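You operate a simulated robot arm through the tools that you are given. There is no shell and no other tool.

Carry out the task below with a simulated robot arm. There is one attempt and no reset: what you move stays moved.

Task
Strip the crossed cap off the thick pipe.
Fine: tighten the vice first, break the cap free with the green spanner, spanner back, unscrew it by hand and lay it in the rework tray; the vice stays tight.
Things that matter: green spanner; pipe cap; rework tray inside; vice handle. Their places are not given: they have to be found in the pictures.

Only the result counts: the job must be done as asked and must still hold three seconds after the hand-in. Knocking over, shifting, dropping, spilling or breaking anything else fails it. A push-on lid holds only when it is set on centred and level and pressed home; a screw cap is set on level and turned clockwise until tight.

Robot
A 6-joint arm with a two-finger gripper, fixed in place. Base frame: the origin is on the floor under the middle of its stand, x ahead of it, y to its left, z up; the work surface is at about z = 860. Lengths are in mm, angles in degrees, forces in N, time in s.
With the tool pointing down near the work surface it reaches from about 140 to 680 mm from the base axis. Its first joint turns from -66.0 to 66.0 degrees. Payload 2.45 kg.
The tool frame sits at the grasp point between the pads (the TCP): z along the fingers, y along the line on which they close. The tips reach 30 mm beyond it. The gripper opens to 106 mm; its body begins 79 mm behind the TCP.
Orientation is told as [roll, pitch, yaw] about the base's x, y, z axes, in that order, counted from this pose: with the fingers straight down and closing along the base's y, the tool's x points along the base's -x, its y along +y and its z along -z.

Tools
- The arm moves only by the tool arm_command. Its argument "moves" is a list of rows, each an object of numbers (a shift or turn left out is 0, a gripper value left out holds the last): "x", "y", "z": the shift along the tool's x, y, z in mm; "ax", "ay", "az": the turn, a rotation vector about the tool's x, y, z in degrees; "claw": the closure, from 0 (fully open) to 1 (shut). In form: [{"x": .., "y": .., "z": .., "ax": .., "ay": .., "az": .., "claw": ..}, ...]. A call has 1 to 20 rows; each row shifts and turns the commanded pose from where the row before left it, along the tool's axes as they then stand. Rows are played at 5 a second. More than 50 mm and 8.6 degrees between two rows, or a gripper value outside its range, and nothing of the call is played. A pose out of reach is approached as far as the arm can. The call stops where the force on the tool passes 40 N (or 10 N more than at its start, if that is more) or the arm is blocked; 0.2 s more then pass. The fingers move at their own pace (about 153 mm/s each) and stop on an object; they squeeze with about 22 N. The grip force told is the motor's: it shows also when the fingers shut on nothing. Time passes only in rows, and 0.2 s behind the last, so rows that do not move let the fingers close. It gives the time, the measured TCP pose, the force on the tool (base axes), the opening and the grip force at its end, in the units of the frame above (readings bear some noise), with the torque about the TCP (base axes, N m) and any sound that the robot's microphone picked up.
- Cameras (640 x 400 px; columns grow to the right, rows downward): "scene" is fixed at [62.6, 415.5, 1405]; the picture's right is [-0.72, -0.70, 0.00], its down [-0.39, 0.40, -0.83] and it looks along [0.58, -0.59, -0.56] (base axes); focal length 260 px, centre (320, 200). "wrist" rides on the gripper at [76, -2, -106] in the tool frame; the picture's right is [0.02, 1.00, 0.00], its down [-0.78, 0.02, -0.62] and it looks along [-0.62, 0.01, 0.78] (tool axes); focal length 247 px, centre (320, 200).
- grab_frame(camera): a new picture of that camera. It takes no simulated time.
- locate(camera, pixels): there is no depth. For up to 12 entries [column, row, z] of the newest picture of that camera ("zoom" is the newest enlarged one), the place [x, y] in the base frame at which the ray of that pixel passes the height z, good to about 3 mm. It takes no simulated time.
- zoom(camera, box): a new picture of the part [left, top, right, bottom] of that camera's present view, enlarged. It takes no simulated time.
- sign_off(): hands the job in; it is judged then, once.

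Open the gripper and draw the arm clear of the work before you hand the job in, unless the task says otherwise.

The tools are called after "Call:" by a JSON object that holds its "method" and its "body". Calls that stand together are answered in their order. arm_command: Moves the arm, as the interface text tells. Its arguments: {"type":"object","properties":{"moves":{"type":"array","items":{"type":"object","properties":{"x":{"type":"number"},"y":{"type":"number"},"z":{"type":"number"},"ax":{"type":"number"},"ay":{"type":"number"},"az":{"type":"number"},"claw":{"type":"number"}}}}},"required":["moves"]} The other tools are called the same way: grab_frame (camera) takes a picture; locate (camera, pixels) gives the place at which the rays of pixels pass given heights; zoom (camera, box) takes an enlarged picture of a part of a camera's view; sign_off () hands the job in.

At the start:

```text
time: 0.0
ee_pos: [301.2, 255.2, 1276.0]
tcp_rot: [0.0, 0.0, 0.1]
wrist_force: [0.2, 0.0, -0.4]
moment: [0.0, 0.0, 0.02]
opening: 106.1
gripper_force: 0.0
```

scene: 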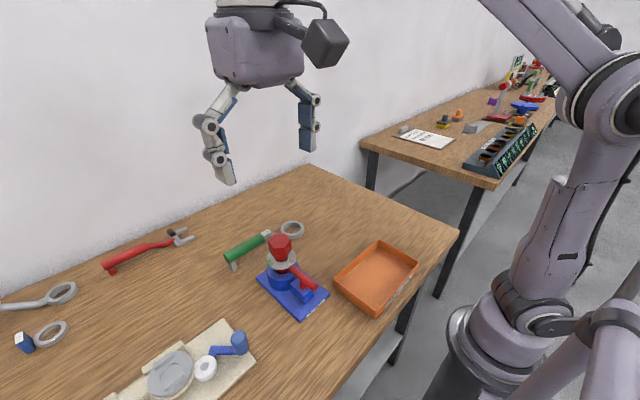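
wrist: 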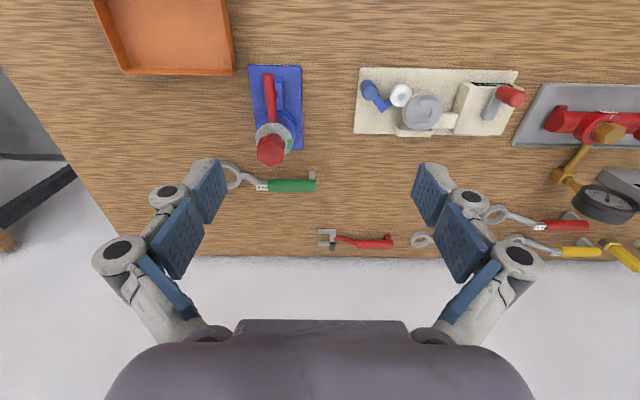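

I see the blue vice with red cap near scene px (280,260), the green spanner near (250,245), and the orange tray near (375,275). I'll enlarge these parts first.

Call:
{"method": "zoom", "body": {"camera": "scene", "box": [210, 200, 350, 330]}}

Call:
{"method": "zoom", "body": {"camera": "wrist", "box": [200, 40, 340, 210]}}

Call:
{"method": "zoom", "body": {"camera": "scene", "box": [0, 200, 330, 400]}}

Call:
{"method": "zoom", "body": {"camera": "wrist", "box": [340, 40, 640, 280]}}

```text
3.08 times, centred on (280, 265) of scene
```

zoom: 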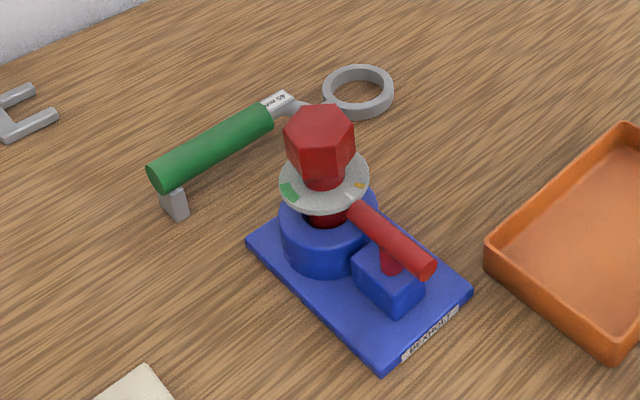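

```text
2.35 times, centred on (270, 125) of wrist
```

zoom: 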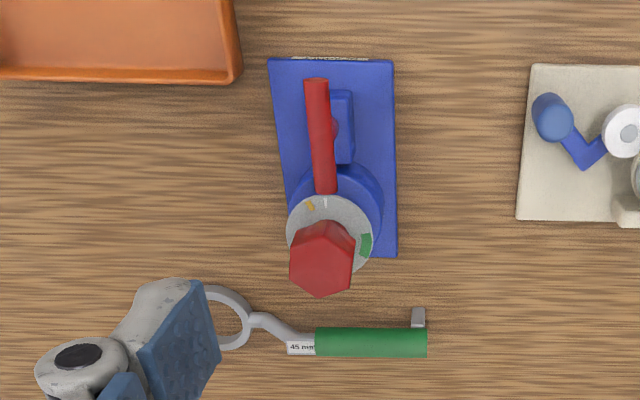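

```text
1.94 times, centred on (165, 300) of scene
```

zoom: 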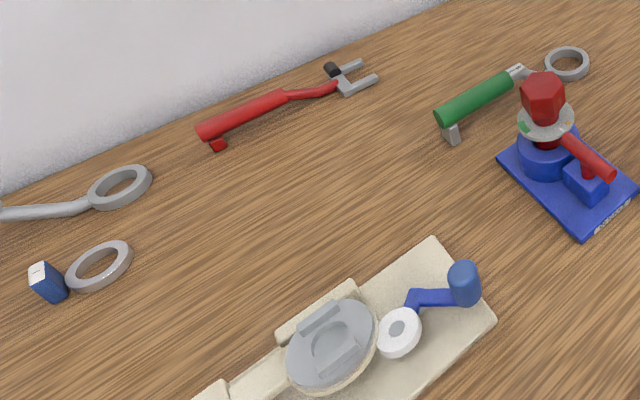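

```text
1.67 times, centred on (490, 160) of wrist
```

zoom: 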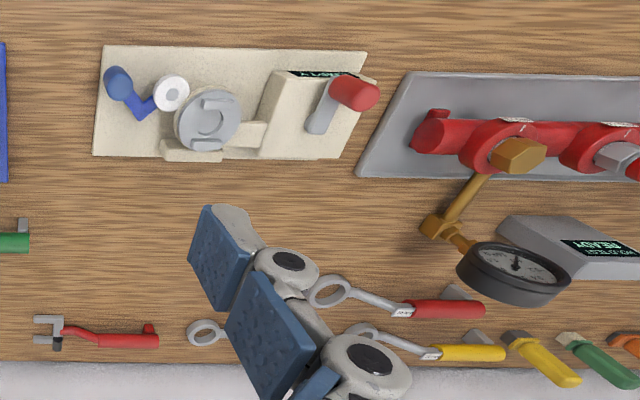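

The cap is a red hexagon at scene (280,242) / wrist (270,150); the spanner has a ring end, label "45 mm" and a green handle with a small foot. I'll triangulate the positions with both cameras.

Call:
{"method": "locate", "body": {"camera": "wrist", "pixels": [[270, 150, 960], [270, 150, 1000], [250, 66, 870], [300, 66, 870], [303, 149, 870], [231, 176, 870], [266, 185, 880], [316, 185, 880], [312, 175, 860], [270, 76, 930], [273, 122, 930], [120, 73, 900]]}}

Call:
{"method": "locate", "body": {"camera": "scene", "pixels": [[280, 240, 960], [280, 240, 1000], [257, 280, 870], [295, 320, 870], [329, 295, 870], [292, 229, 870], [227, 259, 880], [267, 238, 880], [234, 270, 860], [315, 287, 930], [288, 268, 930], [380, 241, 900]]}}

```text
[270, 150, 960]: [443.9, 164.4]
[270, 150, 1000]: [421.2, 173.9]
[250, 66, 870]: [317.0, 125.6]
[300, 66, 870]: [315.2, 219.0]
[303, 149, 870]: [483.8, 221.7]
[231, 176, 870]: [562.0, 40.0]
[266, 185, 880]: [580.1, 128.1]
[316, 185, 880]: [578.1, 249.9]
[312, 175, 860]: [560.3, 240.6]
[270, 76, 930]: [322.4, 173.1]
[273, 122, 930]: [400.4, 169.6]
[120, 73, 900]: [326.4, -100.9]
```

```text
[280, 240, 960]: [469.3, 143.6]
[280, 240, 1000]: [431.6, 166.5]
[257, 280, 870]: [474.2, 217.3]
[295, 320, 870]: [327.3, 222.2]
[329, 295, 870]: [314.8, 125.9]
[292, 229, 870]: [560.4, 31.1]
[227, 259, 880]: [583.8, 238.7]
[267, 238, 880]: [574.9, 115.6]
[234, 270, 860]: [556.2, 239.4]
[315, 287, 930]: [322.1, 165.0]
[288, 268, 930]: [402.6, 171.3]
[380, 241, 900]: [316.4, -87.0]
```

Two-view rays put the cap top at roughly (407,178,1025). I'll move the arm back and over to get the vice in the middle of the wrist view.

Call:
{"method": "arm_command", "body": {"moves": [{"x": 20, "y": -30, "z": 10}, {"x": 20, "y": -30, "z": 10}, {"x": 20, "y": -20, "z": 10}, {"x": 0}]}}

Call:
{"method": "grab_frame", "body": {"camera": "wrist"}}

Call:
{"method": "zoom", "body": {"camera": "wrist", "box": [240, 60, 400, 200]}}

```text
time: 1.0
ee_pos: [241.4, 175.2, 1246.3]
tcp_rot: [-0.1, -0.1, -0.1]
wrist_force: [0.0, 1.5, 0.0]
moment: [0.0, -0.02, 0.0]
opening: 106.0
gripper_force: 0.1
```

```text
taken
```

wrist: 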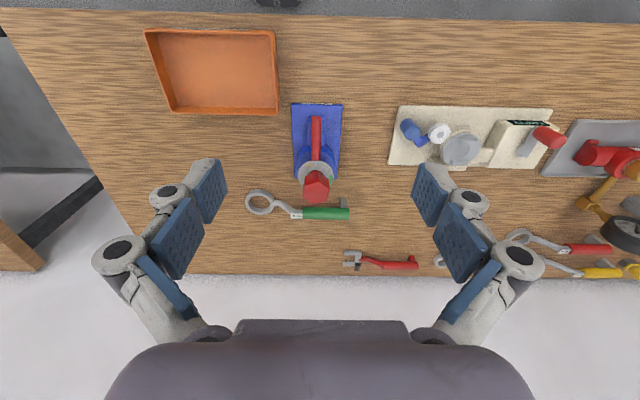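

```text
2.86 times, centred on (320, 130) of wrist
```

zoom: 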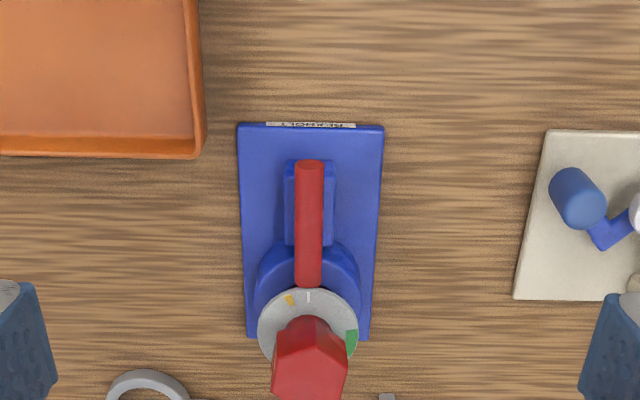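

From above the dial disc under the cap shows a yellow, a white and a green mark, and the handle's bar lies along x. To read heights I'll move to the +y side of the vice and yaw the camera to look along -y.

Call:
{"method": "arm_command", "body": {"moves": [{"x": -31.8, "y": 31, "z": 9.2}, {"x": -31.8, "y": 31, "z": 9.2}, {"x": -31.8, "y": 31, "z": 9.2}, {"x": -31.8, "y": 31, "z": 9.2}, {"x": -31.8, "y": 31, "z": 9.2}, {"az": 8.2}, {"az": 8.2}, {"az": 8.2}, {"az": 8.2}, {"az": 8.2}, {"az": 8.2}, {"az": 8.2}, {"az": 8.2}, {"az": 8.2}, {"az": 8.2}, {"az": 8}, {"az": 0}]}}

Call:
{"method": "grab_frame", "body": {"camera": "wrist"}}

Call:
{"method": "grab_frame", "body": {"camera": "scene"}}

```text
time: 4.6
ee_pos: [398.6, 329.2, 1199.7]
tcp_rot: [0.1, -0.1, -90.1]
wrist_force: [0.2, -0.2, -0.1]
moment: [0.02, 0.01, -0.02]
opening: 106.1
gripper_force: 0.0
```

```text
taken
```

wrist: 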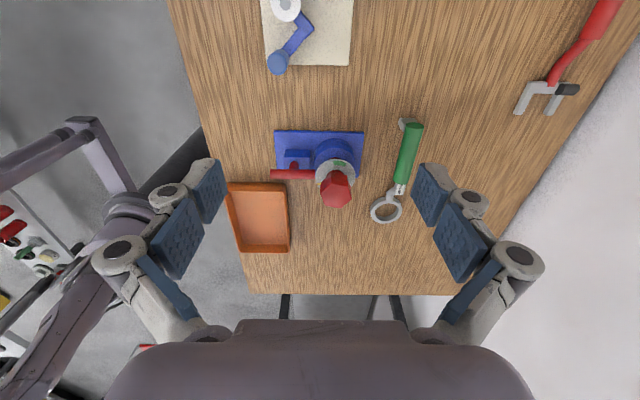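

```text
taken
```

scene: 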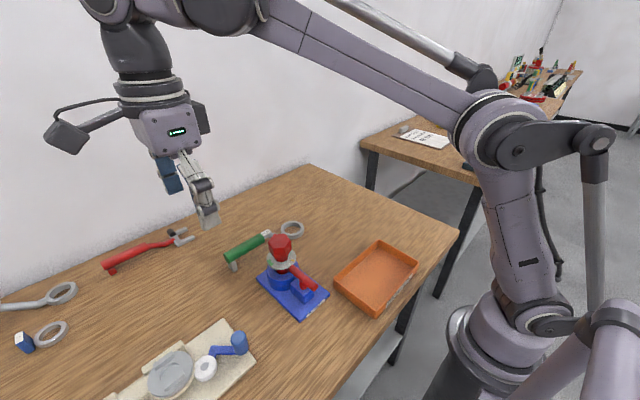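

The vice is in front of the camera at (335,175). I'll lower and tilt the tool to get a near-sideways view of pipe, disc and cap.

Call:
{"method": "arm_command", "body": {"moves": [{"x": 10, "z": 40}, {"x": 10, "z": 40}, {"z": 40}, {"z": 30}, {"ay": -8}, {"ay": -8}, {"ay": -8}, {"ay": -8}, {"ay": 0}]}}

Call:
{"method": "grab_frame", "body": {"camera": "wrist"}}

Call:
{"method": "zoom", "body": {"camera": "wrist", "box": [230, 90, 430, 250]}}

```text
time: 6.6
ee_pos: [400.2, 348.7, 1050.5]
tcp_rot: [0.1, -32.1, -90.0]
wrist_force: [0.6, -0.3, -0.4]
moment: [0.0, -0.02, 0.02]
opening: 106.0
gripper_force: 0.2
```

```text
taken
```

wrist: 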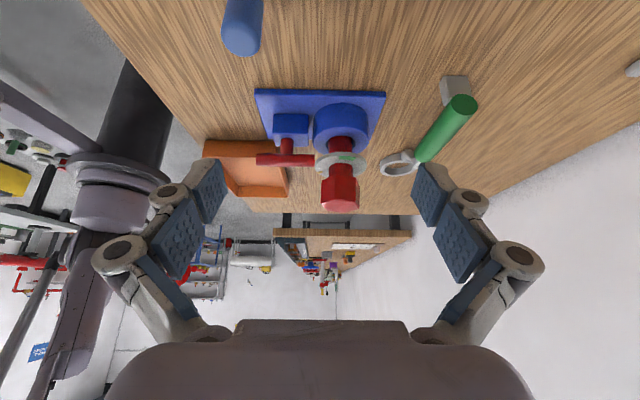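

```text
2.50 times, centred on (330, 170) of wrist
```

zoom: 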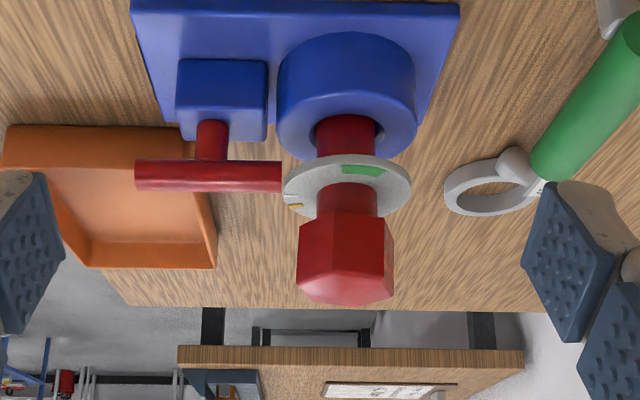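

The side view shows blue clamp ring, red pipe, grey disc, red neck and hex head, plus a T-bar handle on its own post at zoom (210,170). I'll enlarge further to pick precise points.

Call:
{"method": "zoom", "body": {"camera": "wrist", "box": [290, 140, 390, 220]}}

Call:
{"method": "zoom", "body": {"camera": "scene", "box": [250, 225, 340, 325]}}

```text
5.00 times, centred on (340, 180) of wrist
```

zoom: 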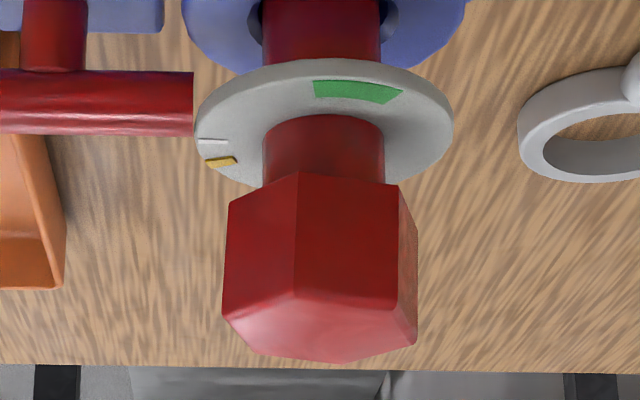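

```text
4.00 times, centred on (295, 275) of scene
```

zoom: 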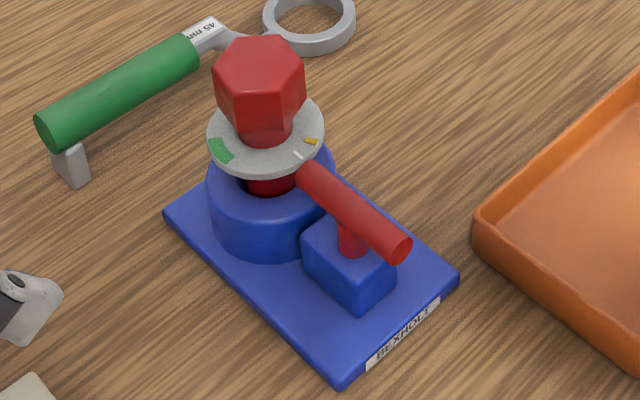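

Picking centres: hex top wrist (340.2,205.4)/scene (280,242); disc wrist (340.8,164.4)/scene (281.5,257.5); T-bar middle wrist (285.2,160.4)/scene (303.8,277.5). I'll triangulate these.

Call:
{"method": "locate", "body": {"camera": "wrist", "pixels": [[340.2, 205.4, 1000], [340.2, 205.4, 1030], [340.8, 164.4, 930], [340.8, 164.4, 960], [285.2, 160.4, 920], [285.2, 160.4, 950], [257, 160.4, 920], [314, 160.4, 920], [338, 140, 920], [338, 140, 890]]}}

Call:
{"method": "locate", "body": {"camera": "scene", "pixels": [[280, 242, 1000], [280, 242, 1030], [281.5, 257.5, 930], [281.5, 257.5, 960], [303.8, 277.5, 920], [303.8, 277.5, 950]]}}

```text
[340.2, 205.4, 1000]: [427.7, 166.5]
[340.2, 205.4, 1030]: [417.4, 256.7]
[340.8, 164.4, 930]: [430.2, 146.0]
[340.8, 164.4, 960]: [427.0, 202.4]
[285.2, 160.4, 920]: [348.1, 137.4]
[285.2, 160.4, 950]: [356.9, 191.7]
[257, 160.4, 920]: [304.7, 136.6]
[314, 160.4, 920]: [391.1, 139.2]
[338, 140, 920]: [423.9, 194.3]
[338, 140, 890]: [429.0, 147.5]
```

```text
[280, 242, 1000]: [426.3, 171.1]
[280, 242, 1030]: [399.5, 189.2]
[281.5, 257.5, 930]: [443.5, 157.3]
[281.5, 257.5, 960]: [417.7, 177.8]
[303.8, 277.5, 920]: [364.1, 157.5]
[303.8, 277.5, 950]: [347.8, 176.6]
```

The axis of pipe and cap comes out at about (426,173), hex top z≈1002, disc z≈945; the T-bar's middle at about (354,172,938), spanning x≈313–395. I'll untilt, rise, and turn the gripper back to yaw 0.

Call:
{"method": "arm_command", "body": {"moves": [{"z": -40}, {"ay": 8}, {"ay": 8}, {"ay": 8}, {"ay": 8}, {"z": -45}, {"az": -8.2}, {"az": -8.2}, {"az": -8.2}, {"az": -8.2}, {"az": -8.2}, {"az": -8.2}, {"az": -8.2}, {"az": -8.2}, {"az": -8.2}, {"az": -8.2}, {"az": -8}, {"az": 0}]}}

```text
time: 10.4
ee_pos: [400.1, 371.0, 1129.3]
tcp_rot: [0.1, 0.0, 0.0]
wrist_force: [0.1, 0.5, -0.3]
moment: [-0.02, 0.02, 0.02]
opening: 105.8
gripper_force: 0.1
```

Now level at yaw 0. I'll move to above and behind the T-bar handle for a closer look between the fingers.

Call:
{"method": "arm_command", "body": {"moves": [{"x": 20, "y": -40, "z": 13}, {"x": 20, "y": -40, "z": 13}, {"x": 20, "y": -40, "z": 13}, {"x": 20, "y": -40, "z": 13}, {"x": 20, "y": -39, "z": 13}, {"x": 0}]}}

Call:
{"method": "grab_frame", "body": {"camera": "wrist"}}

Call:
{"method": "zoom", "body": {"camera": "wrist", "box": [220, 60, 420, 260]}}

```text
time: 11.8
ee_pos: [298.7, 170.2, 1063.1]
tcp_rot: [0.1, 0.1, 0.0]
wrist_force: [-0.9, -0.2, -0.4]
moment: [0.0, -0.01, -0.02]
opening: 105.9
gripper_force: 0.1
```

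```text
taken
```

wrist: 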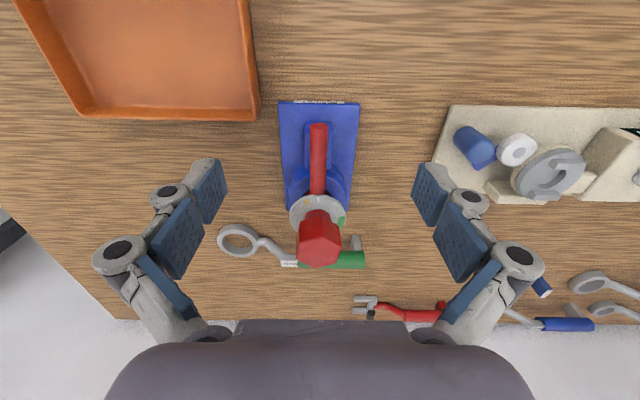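

```text
2.00 times, centred on (320, 160) of wrist
```

zoom: 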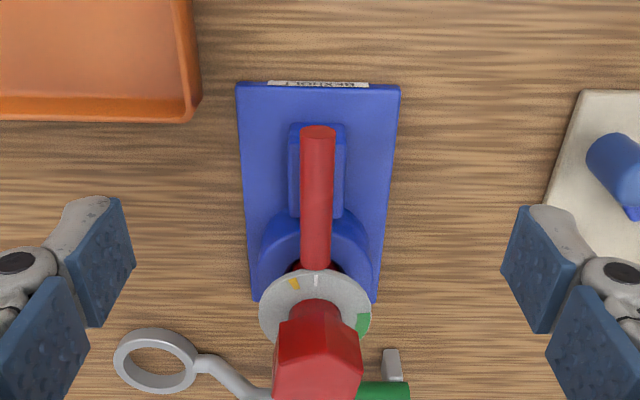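

The bar runs from wrist (319,124) to (318,195), with disc edge there. I'll locate bar ends, base corners and other points at plausible heights.

Call:
{"method": "locate", "body": {"camera": "wrist", "pixels": [[319, 125, 946], [318, 195, 946], [310, 150, 938], [327, 150, 938], [279, 102, 870], [359, 103, 870], [318, 208, 950], [318, 240, 1002], [240, 240, 870], [291, 210, 950], [346, 210, 950]]}}

```text
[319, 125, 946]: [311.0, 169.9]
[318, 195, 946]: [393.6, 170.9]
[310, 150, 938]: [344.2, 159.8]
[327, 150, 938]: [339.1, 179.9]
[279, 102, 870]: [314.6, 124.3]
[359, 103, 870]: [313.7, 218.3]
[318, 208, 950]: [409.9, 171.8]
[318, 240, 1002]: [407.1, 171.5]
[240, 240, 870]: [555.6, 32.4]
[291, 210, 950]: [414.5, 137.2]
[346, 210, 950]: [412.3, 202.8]
```

Bar spans x≈311–394 at y≈171, diameter ≈18. I'll part-close the fingers to about 53 mm, move over the outer end (x≈324) and descend to z≈960 straddling it.

Call:
{"method": "arm_command", "body": {"moves": [{"x": -25, "y": 1, "claw": 0.5}, {"z": 35}, {"z": 35}, {"z": 30}, {"z": 0}]}}

Call:
{"method": "grab_frame", "body": {"camera": "wrist"}}

Call:
{"method": "grab_frame", "body": {"camera": "scene"}}

```text
time: 13.0
ee_pos: [324.6, 172.8, 962.6]
tcp_rot: [0.0, 0.0, 0.1]
wrist_force: [-0.2, 0.7, -0.4]
moment: [0.02, 0.02, -0.01]
opening: 53.1
gripper_force: 0.1
```

```text
taken
```

wrist: 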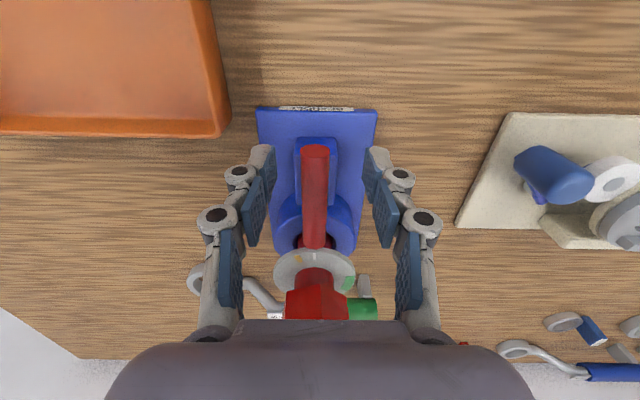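

```text
taken
```

scene: 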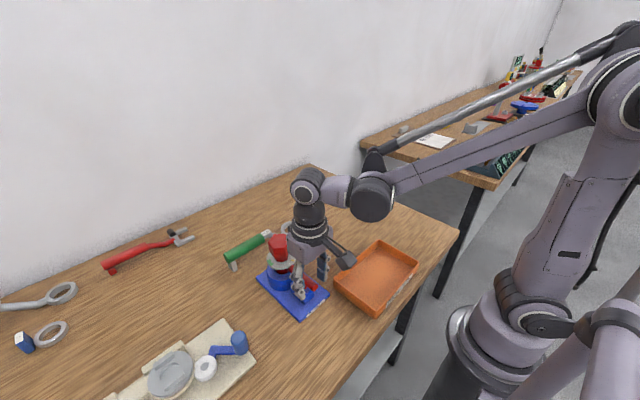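

The fingers straddle the bar. I'll check the clearance to the cap in an enlarged scene view before lowering more.

Call:
{"method": "zoom", "body": {"camera": "scene", "box": [240, 210, 360, 330]}}

Call:
{"method": "zoom", "body": {"camera": "wrist", "box": [240, 100, 400, 320]}}

```text
3.33 times, centred on (300, 270) of scene
```

zoom: 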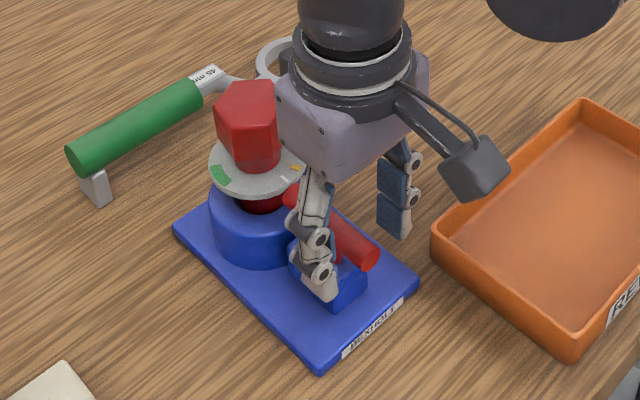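

```text
1.82 times, centred on (320, 210) of wrist
```

zoom: 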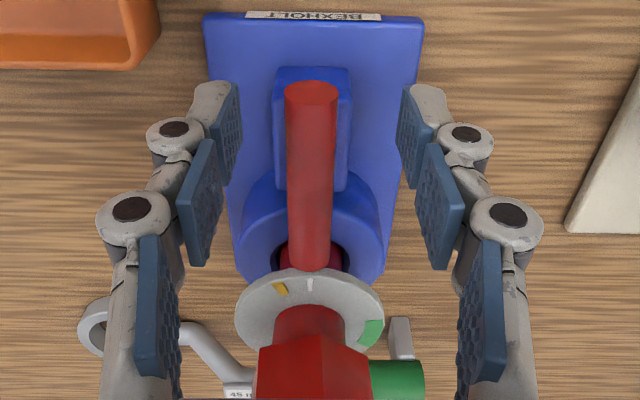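

The gripper has clearance; the fingers sit either side of the bar. I'll lower 12 mm and close gently on the bar.

Call:
{"method": "arm_command", "body": {"moves": [{"z": 6}, {"z": 6}, {"claw": 1.0}, {"claw": 1.0}, {"claw": 1.0}, {"claw": 1.0}]}}

Call:
{"method": "zoom", "body": {"camera": "wrist", "box": [240, 100, 400, 320]}}

```text
time: 14.4
ee_pos: [323.3, 170.2, 951.7]
tcp_rot: [-0.3, 0.0, -0.1]
wrist_force: [-1.4, -21.4, -5.0]
moment: [-0.43, 0.54, -0.69]
opening: 17.4
gripper_force: 42.8
```

```text
1.82 times, centred on (320, 210) of wrist
```

zoom: 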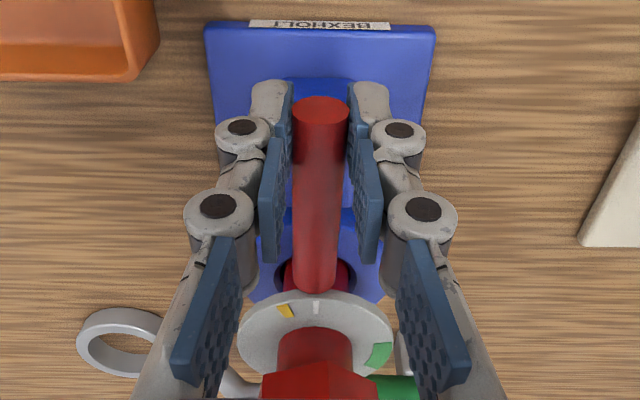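

The bar is gripped (opening 17.4 mm) but there is a −21 N side load, since my commanded y is ~3.5 mm off. I'll ease the commanded pose toward −y.

Call:
{"method": "arm_command", "body": {"moves": [{"y": -2}, {"y": -1.5}, {"y": 0}]}}

```text
time: 15.2
ee_pos: [323.6, 170.5, 951.1]
tcp_rot: [0.1, 0.1, 0.1]
wrist_force: [-4.4, -6.5, -15.0]
moment: [-0.18, -0.18, -0.22]
opening: 17.2
gripper_force: 42.2
```

Side load mostly gone. Now I turn the bar clockwise (seen from above) about its post at ≈(352,170.5): arc with 28.5 mm radius, first 15°.

Call:
{"method": "arm_command", "body": {"moves": [{"x": -0.11, "y": 2.48, "az": 5}, {"x": -0.11, "y": 2.48, "az": 5}, {"x": -0.11, "y": 2.48, "az": 5}, {"x": 0}]}}

Call:
{"method": "zoom", "body": {"camera": "scene", "box": [240, 210, 360, 330]}}

```text
time: 16.2
ee_pos: [325.5, 178.2, 951.8]
tcp_rot: [0.1, 0.1, -15.0]
wrist_force: [-5.1, 7.1, -14.6]
moment: [0.18, 0.05, 0.12]
opening: 16.9
gripper_force: 42.7
```

```text
3.33 times, centred on (300, 270) of scene
```

zoom: 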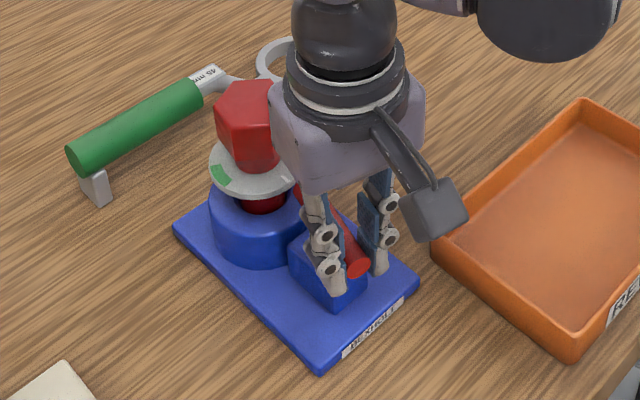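

The bar turned 15° with little resistance (7 N). I'll continue clockwise in steps.

Call:
{"method": "arm_command", "body": {"moves": [{"x": -0.11, "y": 2.48, "az": 5}, {"x": -0.11, "y": 2.48, "az": 5}, {"x": -0.11, "y": 2.48, "az": 5}, {"x": -0.11, "y": 2.48, "az": 5}, {"x": -0.11, "y": 2.48, "az": 5}, {"x": -0.11, "y": 2.48, "az": 5}, {"x": 0}]}}

Call:
{"method": "zoom", "body": {"camera": "scene", "box": [240, 210, 360, 330]}}

```text
time: 17.8
ee_pos: [334.0, 190.6, 951.7]
tcp_rot: [0.3, 0.1, -45.0]
wrist_force: [3.9, 19.8, -13.7]
moment: [0.47, -0.13, 0.52]
opening: 17.1
gripper_force: 42.8
```

```text
3.33 times, centred on (300, 270) of scene
```

zoom: 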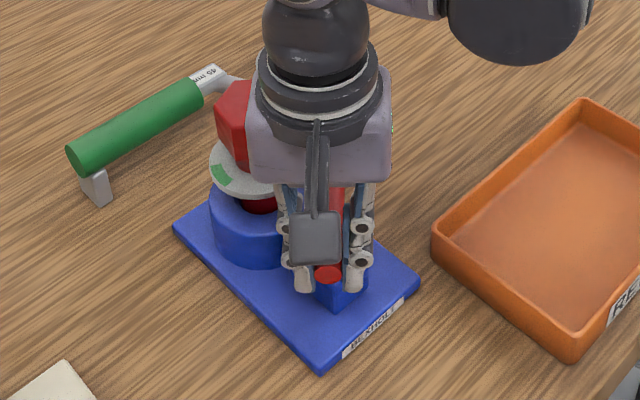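

The bar has turned 45°, net torque about the post is still ~0; the tangential load shows the post is a few mm further out than assumed. I'll relieve the offset and continue with a 33 mm radius.

Call:
{"method": "arm_command", "body": {"moves": [{"x": 1.2, "y": 2}, {"x": -0.13, "y": 2.88, "az": 5}, {"x": -0.13, "y": 2.88, "az": 5}, {"x": -0.13, "y": 2.88, "az": 5}, {"x": 0}]}}

```text
time: 19.0
ee_pos: [339.4, 196.9, 952.0]
tcp_rot: [-0.1, -0.1, -60.1]
wrist_force: [-3.0, 1.5, -0.4]
moment: [0.33, 0.34, -0.06]
opening: 17.3
gripper_force: 42.9
```

Loads are near zero at 60°. Continuing clockwise another 30°.

Call:
{"method": "arm_command", "body": {"moves": [{"x": -0.13, "y": 2.8, "az": 5}, {"x": -0.13, "y": 2.8, "az": 5}, {"x": -0.13, "y": 2.8, "az": 5}, {"x": -0.13, "y": 2.8, "az": 5}, {"x": -0.13, "y": 2.8, "az": 5}, {"x": -0.13, "y": 2.8, "az": 5}, {"x": 0}]}}

Call:
{"method": "zoom", "body": {"camera": "scene", "box": [240, 210, 360, 330]}}

```text
time: 20.6
ee_pos: [354.6, 200.1, 951.5]
tcp_rot: [-0.2, -0.1, -90.1]
wrist_force: [-13.0, -10.4, -12.3]
moment: [0.06, 0.24, -0.3]
opening: 16.9
gripper_force: 42.7
```

```text
3.33 times, centred on (300, 270) of scene
```

zoom: 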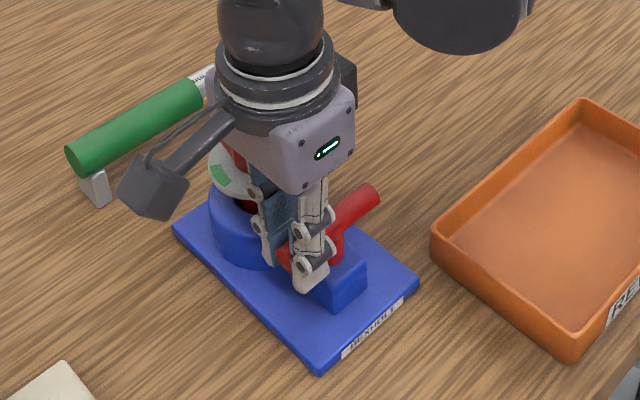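

At 90° the bar lies along y; the load is mostly offset, and going further with this end would bring the fingers close to the cap. I'll ease off, open slightly to ~30 mm, and rise straight up to regrip the other end.

Call:
{"method": "arm_command", "body": {"moves": [{"y": -1.5, "x": 1}, {"y": 0}, {"claw": 0.71}, {"claw": 0.71}, {"z": -30}, {"z": -30}, {"z": -40}, {"z": 0}]}}

Call:
{"method": "grab_frame", "body": {"camera": "wrist"}}

Call:
{"method": "zoom", "body": {"camera": "scene", "box": [240, 210, 360, 330]}}

```text
time: 22.4
ee_pos: [355.6, 201.5, 1052.4]
tcp_rot: [0.0, 0.0, -90.0]
wrist_force: [-0.5, 0.3, 0.0]
moment: [0.03, 0.02, 0.0]
opening: 30.7
gripper_force: 0.0
```

```text
taken
```

wrist: 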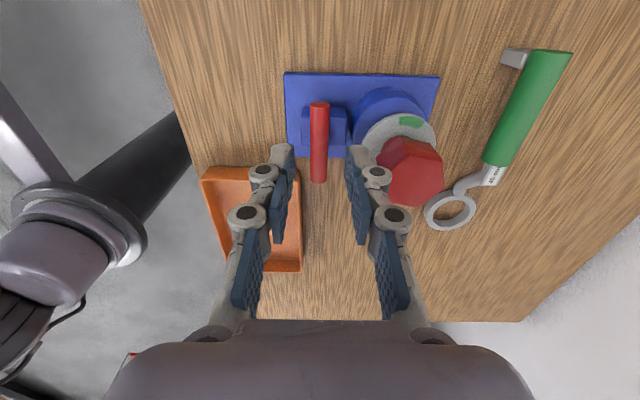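

```text
3.33 times, centred on (300, 270) of scene
```

zoom: 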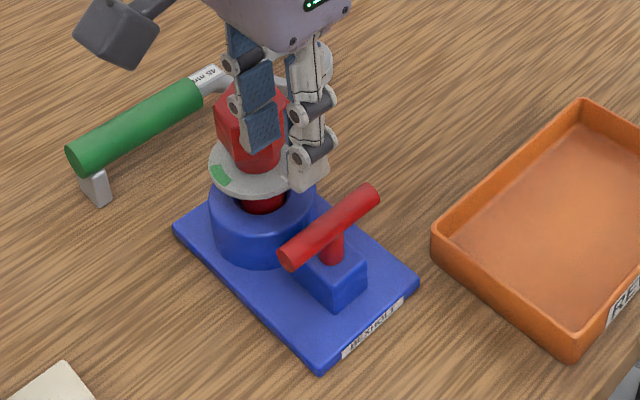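

The bar now lies along y and is free. I'll locate its ends to get the post position before regripping.

Call:
{"method": "locate", "body": {"camera": "wrist", "pixels": [[320, 103, 943], [318.5, 183, 943], [405, 155, 1002], [401, 137, 950], [285, 74, 870], [440, 78, 870]]}}

Call:
{"method": "locate", "body": {"camera": "scene", "pixels": [[288, 287.5, 938], [322.5, 268, 938]]}}

Call:
{"method": "zoom", "body": {"camera": "wrist", "box": [270, 60, 450, 210]}}

```text
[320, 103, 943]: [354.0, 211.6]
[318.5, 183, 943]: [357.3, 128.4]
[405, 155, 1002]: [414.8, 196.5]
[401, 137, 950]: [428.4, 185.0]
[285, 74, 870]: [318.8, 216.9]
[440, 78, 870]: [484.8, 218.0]
```

```text
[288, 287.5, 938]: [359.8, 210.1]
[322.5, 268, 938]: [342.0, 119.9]
```

```text
2.67 times, centred on (360, 135) of wrist
```

zoom: 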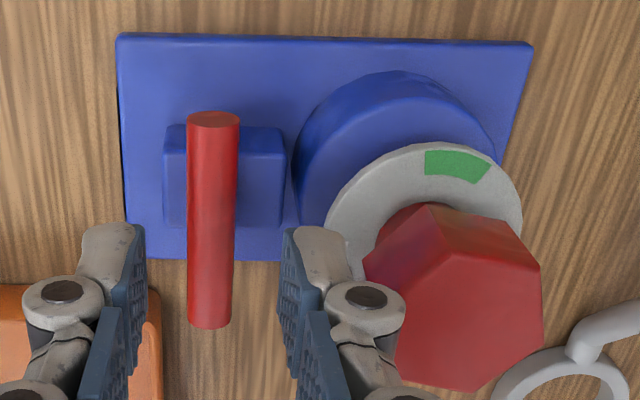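

Post is at ≈(355,170); bar length ≈83. I'll rise a bit and turn the tool from yaw −90 to +90 so the second stroke ends at yaw 0.

Call:
{"method": "arm_command", "body": {"moves": [{"z": -30}, {"az": -8.5}, {"az": -8.5}, {"az": -8.5}, {"az": -8.5}, {"az": -8.5}, {"az": -8.5}, {"az": -8.5}, {"az": -8.5}, {"az": -8.5}, {"az": -8.5}, {"az": -8.5}, {"az": -8.5}, {"az": -8.5}, {"az": -8.5}, {"az": -8.5}, {"az": -8.5}, {"az": -8.5}, {"az": -8.5}, {"az": -8.5}]}}

Call:
{"method": "arm_command", "body": {"moves": [{"az": -8.5}, {"az": -8.5}, {"az": -1.6}, {"az": 0}]}}

```text
time: 26.6
ee_pos: [355.5, 202.5, 1082.2]
tcp_rot: [0.0, 0.0, 71.8]
wrist_force: [0.4, -0.2, 0.7]
moment: [0.0, 0.04, 0.0]
opening: 30.7
gripper_force: 0.1
```

```text
time: 27.6
ee_pos: [354.7, 203.0, 1082.5]
tcp_rot: [0.1, 0.0, 90.2]
wrist_force: [0.5, -0.4, 0.3]
moment: [0.02, -0.01, -0.03]
opening: 30.8
gripper_force: 0.1
```

Yaw is +90 now (tool x = −y). I'll move to over the −y end (y≈138) and descend astride the bar.

Call:
{"method": "arm_command", "body": {"moves": [{"x": 32.5}, {"x": 32.5}, {"z": 45}, {"z": 45}, {"z": 0}]}}

Call:
{"method": "zoom", "body": {"camera": "wrist", "box": [240, 80, 400, 280]}}

```text
time: 28.8
ee_pos: [354.2, 138.2, 991.4]
tcp_rot: [0.0, 0.1, 90.1]
wrist_force: [-0.2, 0.1, 0.3]
moment: [0.01, 0.0, 0.01]
opening: 30.9
gripper_force: 0.1
```

```text
2.00 times, centred on (320, 180) of wrist
```

zoom: 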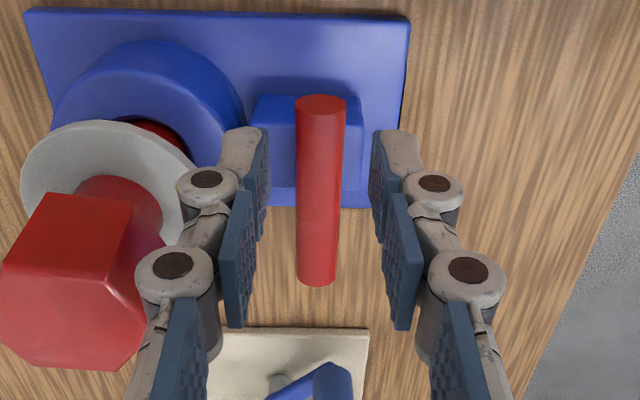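

The bar is well centred between the pads. I'll descend 40 mm and close.

Call:
{"method": "arm_command", "body": {"moves": [{"z": 20}, {"z": 20}, {"z": 0}, {"claw": 1.0}, {"claw": 1.0}, {"claw": 1.0}]}}

```text
time: 30.2
ee_pos: [354.9, 138.7, 952.6]
tcp_rot: [-0.1, 0.0, 90.1]
wrist_force: [-1.1, 0.6, -6.7]
moment: [0.0, 0.01, 0.03]
opening: 17.2
gripper_force: 43.0
```

Gripped with almost no side load. Continue clockwise about (355,170), radius 31.3 mm, 30° more.

Call:
{"method": "arm_command", "body": {"moves": [{"x": -0.12, "y": 2.73, "az": 5}, {"x": -0.12, "y": 2.73, "az": 5}, {"x": -0.12, "y": 2.73, "az": 5}, {"x": -0.12, "y": 2.73, "az": 5}, {"x": -0.12, "y": 2.73, "az": 5}, {"x": -0.12, "y": 2.73, "az": 5}, {"x": 0}]}}

```text
time: 31.1
ee_pos: [353.1, 139.4, 953.3]
tcp_rot: [-1.2, -0.3, 74.5]
wrist_force: [10.2, -0.2, -10.4]
moment: [0.11, 0.07, 1.08]
opening: 21.9
gripper_force: 45.0
stopped in row 4: the force on the tool passed its limit at 42 N (the readings are from after the stop); the commanded pose is now the measured one
```

The bar stopped turning at 90° (force 42 N, moment 1.1 N m): it seems the vice is now up against its stop. I'll turn the gripper back to yaw 90 and inspect.

Call:
{"method": "arm_command", "body": {"moves": [{"az": 5}, {"az": -5}, {"az": 0}]}}

Call:
{"method": "zoom", "body": {"camera": "wrist", "box": [240, 80, 400, 280]}}

Call:
{"method": "zoom", "body": {"camera": "scene", "box": [240, 210, 360, 330]}}

```text
time: 31.9
ee_pos: [352.9, 137.5, 951.9]
tcp_rot: [-1.0, -0.2, 74.3]
wrist_force: [15.0, -13.7, -20.3]
moment: [0.32, -0.02, 0.38]
opening: 21.8
gripper_force: 45.1
```

```text
2.00 times, centred on (320, 180) of wrist
```

zoom: 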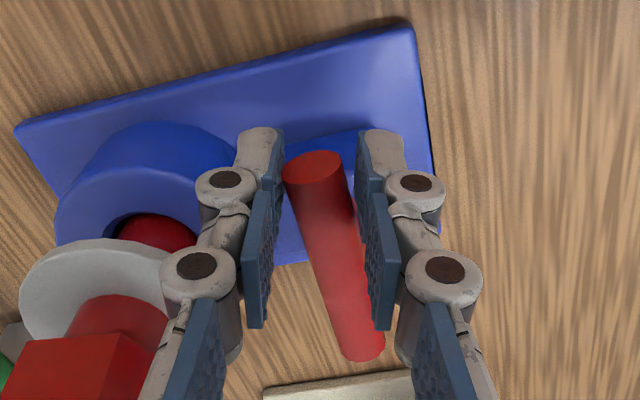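

```text
3.33 times, centred on (300, 270) of scene
```

zoom: 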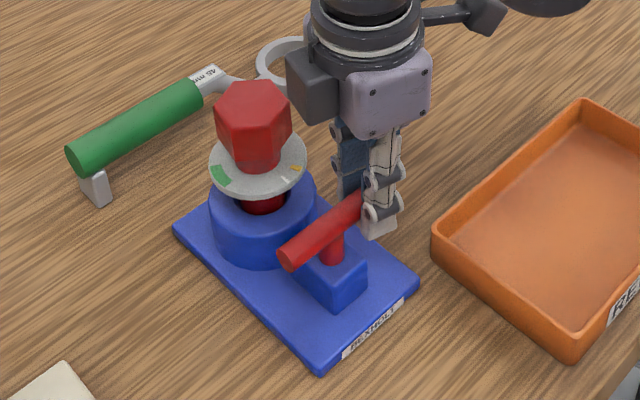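

The bar still lies along y, so it won't turn past 90° — a firm stop. I'll realign the gripper with the bar and press sideways once more to confirm it's home.

Call:
{"method": "arm_command", "body": {"moves": [{"az": -5, "y": -0.5}, {"az": -5, "y": -0.5}, {"az": -5.5, "y": -0.5}, {"y": 0}, {"y": 0}]}}

Call:
{"method": "arm_command", "body": {"moves": [{"y": 1.5}, {"y": 1.5}, {"y": 1.5}, {"y": 0}]}}

```text
time: 33.1
ee_pos: [354.6, 137.3, 953.3]
tcp_rot: [-1.1, 0.2, 89.9]
wrist_force: [15.0, -11.5, 0.0]
moment: [-0.65, -0.06, -0.25]
opening: 17.4
gripper_force: 43.2
```

```text
time: 33.9
ee_pos: [354.8, 138.0, 953.4]
tcp_rot: [-1.8, 0.3, 89.8]
wrist_force: [7.7, -1.3, -9.1]
moment: [0.01, 0.5, 0.09]
opening: 17.5
gripper_force: 42.8
stopped in row 4: the force on the tool passed its limit at 41 N (the readings are from after the stop); the commanded pose is now the measured one
```

The bar holds at 41 N without moving, so the vice is tight. I'll release it, rise clear and look at the bar again.

Call:
{"method": "arm_command", "body": {"moves": [{"y": -0.5}, {"claw": 0.7}, {"claw": 0.7}, {"claw": 0.7}, {"z": -30}, {"z": -40}, {"z": -40}, {"z": -40}, {"z": 0}]}}

Call:
{"method": "zoom", "body": {"camera": "scene", "box": [210, 200, 350, 330]}}

Call:
{"method": "grab_frame", "body": {"camera": "wrist"}}

```text
time: 35.9
ee_pos: [348.9, 139.1, 1104.2]
tcp_rot: [-1.7, 0.2, 89.7]
wrist_force: [0.5, 0.2, 0.5]
moment: [0.03, 0.01, 0.01]
opening: 31.8
gripper_force: 0.0
```

```text
3.08 times, centred on (280, 265) of scene
```

zoom: 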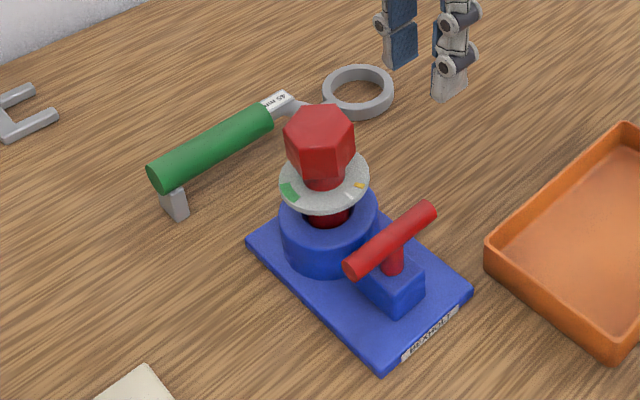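

```text
taken
```

wrist: 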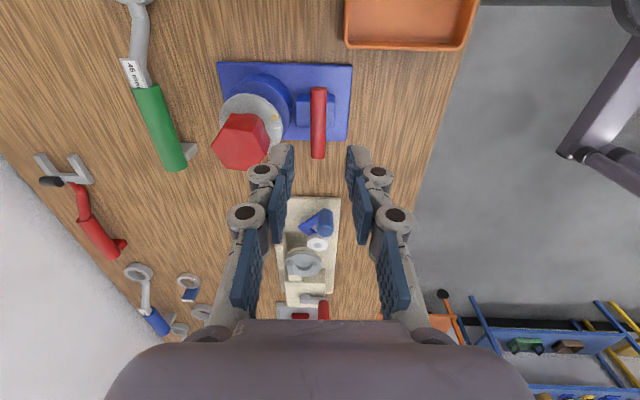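

Vice bar sits along y and stayed there. Next the spanner: I'll correct the small roll, turn back to yaw 0 and move over to view the spanner closely.

Call:
{"method": "arm_command", "body": {"moves": [{"ax": -1.7}, {"az": 8.2}, {"az": 8.2}, {"az": 8.2}, {"az": 8.2}, {"az": 8.2}, {"az": 8.2}, {"az": 8.2}, {"az": 8.2}, {"az": 8.2}, {"az": 8.2}, {"az": 7.7}, {"x": -44, "y": 4}, {"x": -44, "y": 4}, {"x": -44, "y": 4, "claw": 0}, {"x": 0}]}}

Call:
{"method": "grab_frame", "body": {"camera": "wrist"}}

Call:
{"method": "zoom", "body": {"camera": "wrist", "box": [190, 70, 440, 230]}}

```text
time: 39.3
ee_pos: [481.0, 151.0, 1102.6]
tcp_rot: [-0.2, 0.0, 0.1]
wrist_force: [0.5, 0.6, 0.0]
moment: [-0.01, -0.03, 0.01]
opening: 106.0
gripper_force: 0.0
```

```text
taken
```

wrist: 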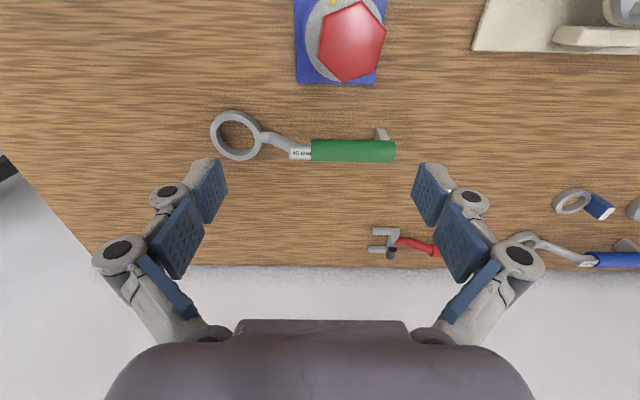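

```text
2.50 times, centred on (315, 150) of wrist
```

zoom: 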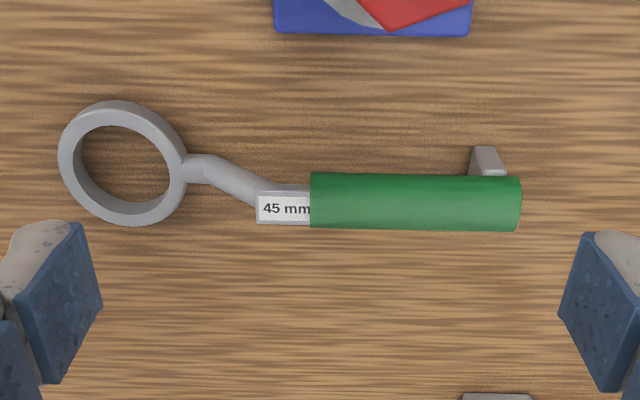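

The spanner reads "45 mm": ring centre at wrist (236.6,135.2), handle from (311,151) to (395,151), foot (382,134). I'll triangulate with the scene camera.

Call:
{"method": "locate", "body": {"camera": "wrist", "pixels": [[236.6, 135.2, 860], [236.6, 135.2, 890], [311, 151, 880], [311, 151, 910], [395, 151, 880], [395, 151, 910], [382, 134, 860], [382, 134, 880], [350, 42, 1002], [350, 42, 1000]]}}

Call:
{"method": "locate", "body": {"camera": "scene", "pixels": [[292.7, 230.3, 860], [292.7, 230.3, 890], [263.1, 239.7, 880], [263.1, 239.7, 910], [229, 257.9, 880], [229, 257.9, 910], [236, 270, 860], [236, 270, 880]]}}

Call:
{"method": "zoom", "body": {"camera": "wrist", "box": [270, 0, 430, 100]}}

Call:
{"method": "zoom", "body": {"camera": "scene", "box": [215, 205, 315, 285]}}

```text
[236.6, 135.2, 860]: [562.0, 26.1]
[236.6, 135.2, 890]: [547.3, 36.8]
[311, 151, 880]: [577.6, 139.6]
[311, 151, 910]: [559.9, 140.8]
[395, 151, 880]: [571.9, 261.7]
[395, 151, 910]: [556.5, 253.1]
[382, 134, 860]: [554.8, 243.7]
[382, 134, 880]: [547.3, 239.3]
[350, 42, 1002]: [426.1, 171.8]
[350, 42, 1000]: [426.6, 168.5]
```

```text
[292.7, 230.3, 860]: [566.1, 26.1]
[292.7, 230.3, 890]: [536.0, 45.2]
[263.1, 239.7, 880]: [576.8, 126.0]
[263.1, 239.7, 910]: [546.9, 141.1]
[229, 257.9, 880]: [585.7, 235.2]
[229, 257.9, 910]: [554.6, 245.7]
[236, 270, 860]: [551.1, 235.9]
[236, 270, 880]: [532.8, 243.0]
```

```text
4.00 times, centred on (350, 50) of wrist
```

zoom: 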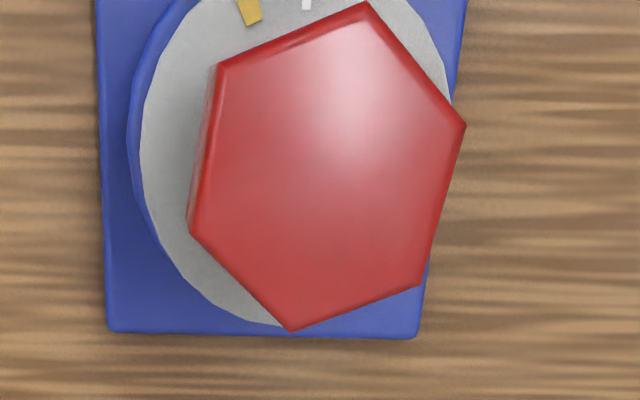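

```text
5.00 times, centred on (265, 245) of scene
```

zoom: 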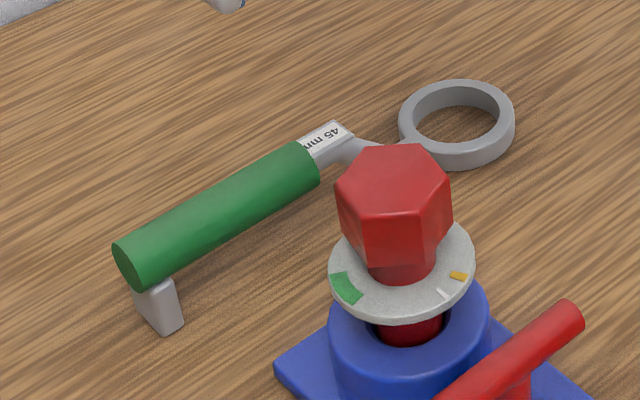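

Estimates: ring centre ≈(559,28,867) lying on the table, handle axis x≈558, z≈907, y≈140–252, Ø≈30. Hex cap z≈971–1002. I'll turn to yaw −90 and move over the handle for a precise look.

Call:
{"method": "arm_command", "body": {"moves": [{"az": 8.2}, {"az": 8.2}, {"az": 8.2}, {"az": 8.2}, {"az": 8.2}, {"az": 8.2}, {"az": 8.2}, {"az": 8.2}, {"az": 8.2}, {"az": 8.2}, {"az": 8.1}, {"x": 10, "y": 38}, {"x": 9, "y": 38}, {"z": 40}, {"z": 0}]}}

Call:
{"method": "grab_frame", "body": {"camera": "wrist"}}

Call:
{"method": "grab_frame", "body": {"camera": "scene"}}

```text
time: 42.5
ee_pos: [556.9, 167.9, 1063.8]
tcp_rot: [0.0, -0.2, -90.0]
wrist_force: [0.7, -0.1, -0.1]
moment: [-0.01, 0.01, 0.0]
opening: 106.1
gripper_force: 0.1
```

```text
taken
```

wrist: 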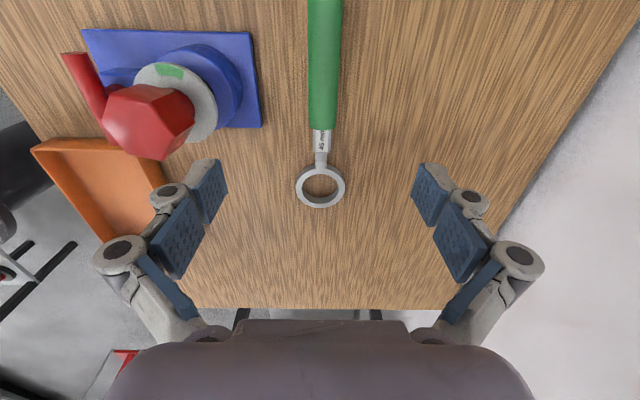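

```text
taken
```

scene: 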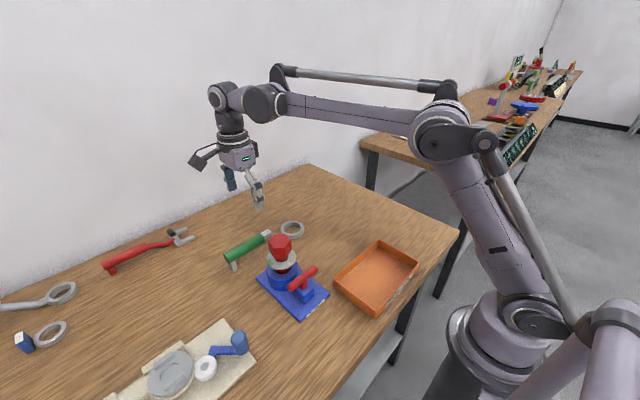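

The spanner is lined up along the picture's middle: ring centre (320,187), handle columns ≈309–338. I'll enlarge and locate exact lines.

Call:
{"method": "zoom", "body": {"camera": "wrist", "box": [250, 0, 390, 220]}}

Call:
{"method": "locate", "body": {"camera": "wrist", "pixels": [[320, 187, 867], [320, 187, 875], [310, 125, 907], [335, 125, 907], [308.5, 60, 907], [341, 60, 907], [320, 153, 880], [322, 130, 907], [323, 130, 907]]}}

```text
1.82 times, centred on (320, 110) of wrist
```

zoom: 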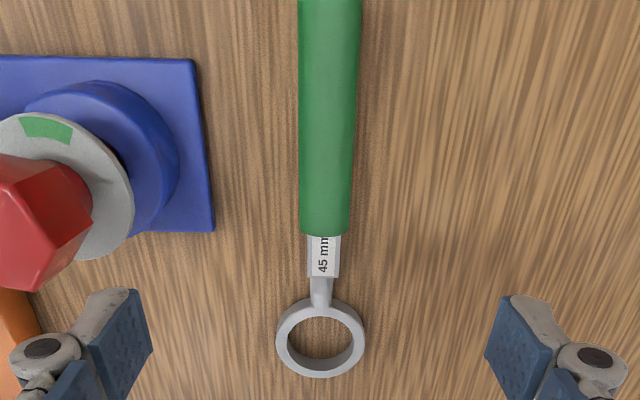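

```text
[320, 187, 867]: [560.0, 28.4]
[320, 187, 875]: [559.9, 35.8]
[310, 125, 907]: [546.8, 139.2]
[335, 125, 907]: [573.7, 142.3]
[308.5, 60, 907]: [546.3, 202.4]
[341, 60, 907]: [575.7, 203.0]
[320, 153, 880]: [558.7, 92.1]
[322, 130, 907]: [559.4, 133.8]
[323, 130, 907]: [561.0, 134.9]
```

Handle axis is x≈560, ring centre ≈(560,30). I'll centre on the handle at y≈174, part-close to ~64 mm and descend to z≈925 first.

Call:
{"method": "arm_command", "body": {"moves": [{"x": 6, "y": 3, "claw": 0.4}, {"z": 45}, {"z": 45}, {"z": 45}, {"z": 0}]}}

Call:
{"method": "grab_frame", "body": {"camera": "wrist"}}

Call:
{"method": "zoom", "body": {"camera": "scene", "box": [200, 180, 320, 290]}}

```text
time: 43.7
ee_pos: [558.9, 175.0, 927.9]
tcp_rot: [0.0, -0.2, -90.1]
wrist_force: [-1.1, -0.3, -0.3]
moment: [0.01, -0.02, -0.04]
opening: 63.4
gripper_force: 0.0
```

```text
taken
```

wrist: 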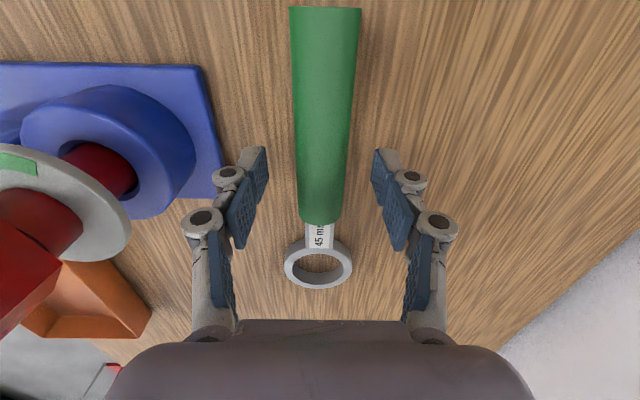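

```text
3.64 times, centred on (260, 235) of scene
```

zoom: 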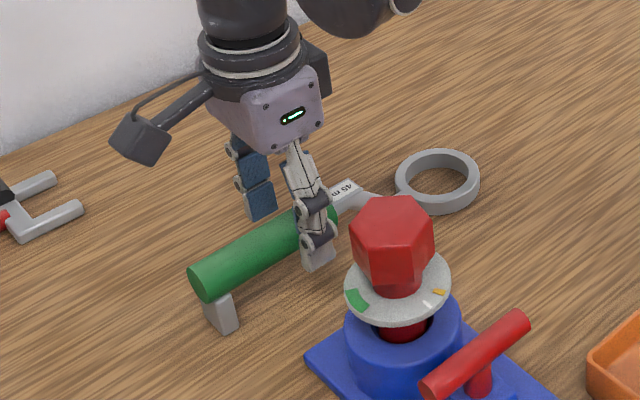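

The handle is centred between the pads. I'll lower 20 mm and close on it.

Call:
{"method": "arm_command", "body": {"moves": [{"z": 10}, {"z": 10}, {"z": 0}, {"claw": 1}, {"claw": 1}, {"claw": 1}]}}

```text
time: 45.1
ee_pos: [560.5, 176.0, 909.4]
tcp_rot: [0.0, -0.3, -90.1]
wrist_force: [2.4, 1.0, 9.0]
moment: [0.0, -0.05, 0.03]
opening: 26.8
gripper_force: 21.9
```

Gripped (opening 26.8 mm, TCP ≈(560,175,909)). I'll lift 30 mm slowly and check that the spanner stays level.

Call:
{"method": "arm_command", "body": {"moves": [{"z": -5}, {"z": -10}, {"z": -15}, {"z": 0}]}}

Call:
{"method": "grab_frame", "body": {"camera": "wrist"}}

Call:
{"method": "zoom", "body": {"camera": "scene", "box": [200, 180, 320, 290]}}

```text
time: 46.1
ee_pos: [560.6, 175.0, 937.8]
tcp_rot: [-0.1, -0.2, -90.0]
wrist_force: [-0.5, -0.2, 0.7]
moment: [-0.01, -0.01, -0.03]
opening: 27.5
gripper_force: 21.8
```

```text
taken
```

wrist: 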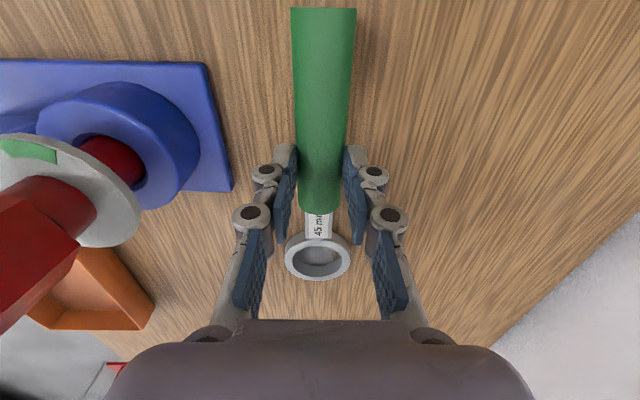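

```text
3.64 times, centred on (260, 235) of scene
```

zoom: 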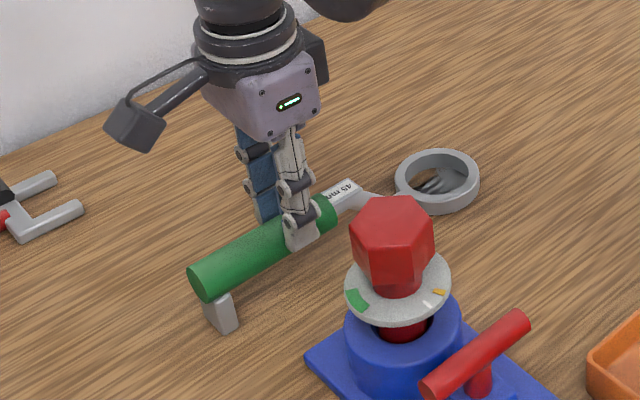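

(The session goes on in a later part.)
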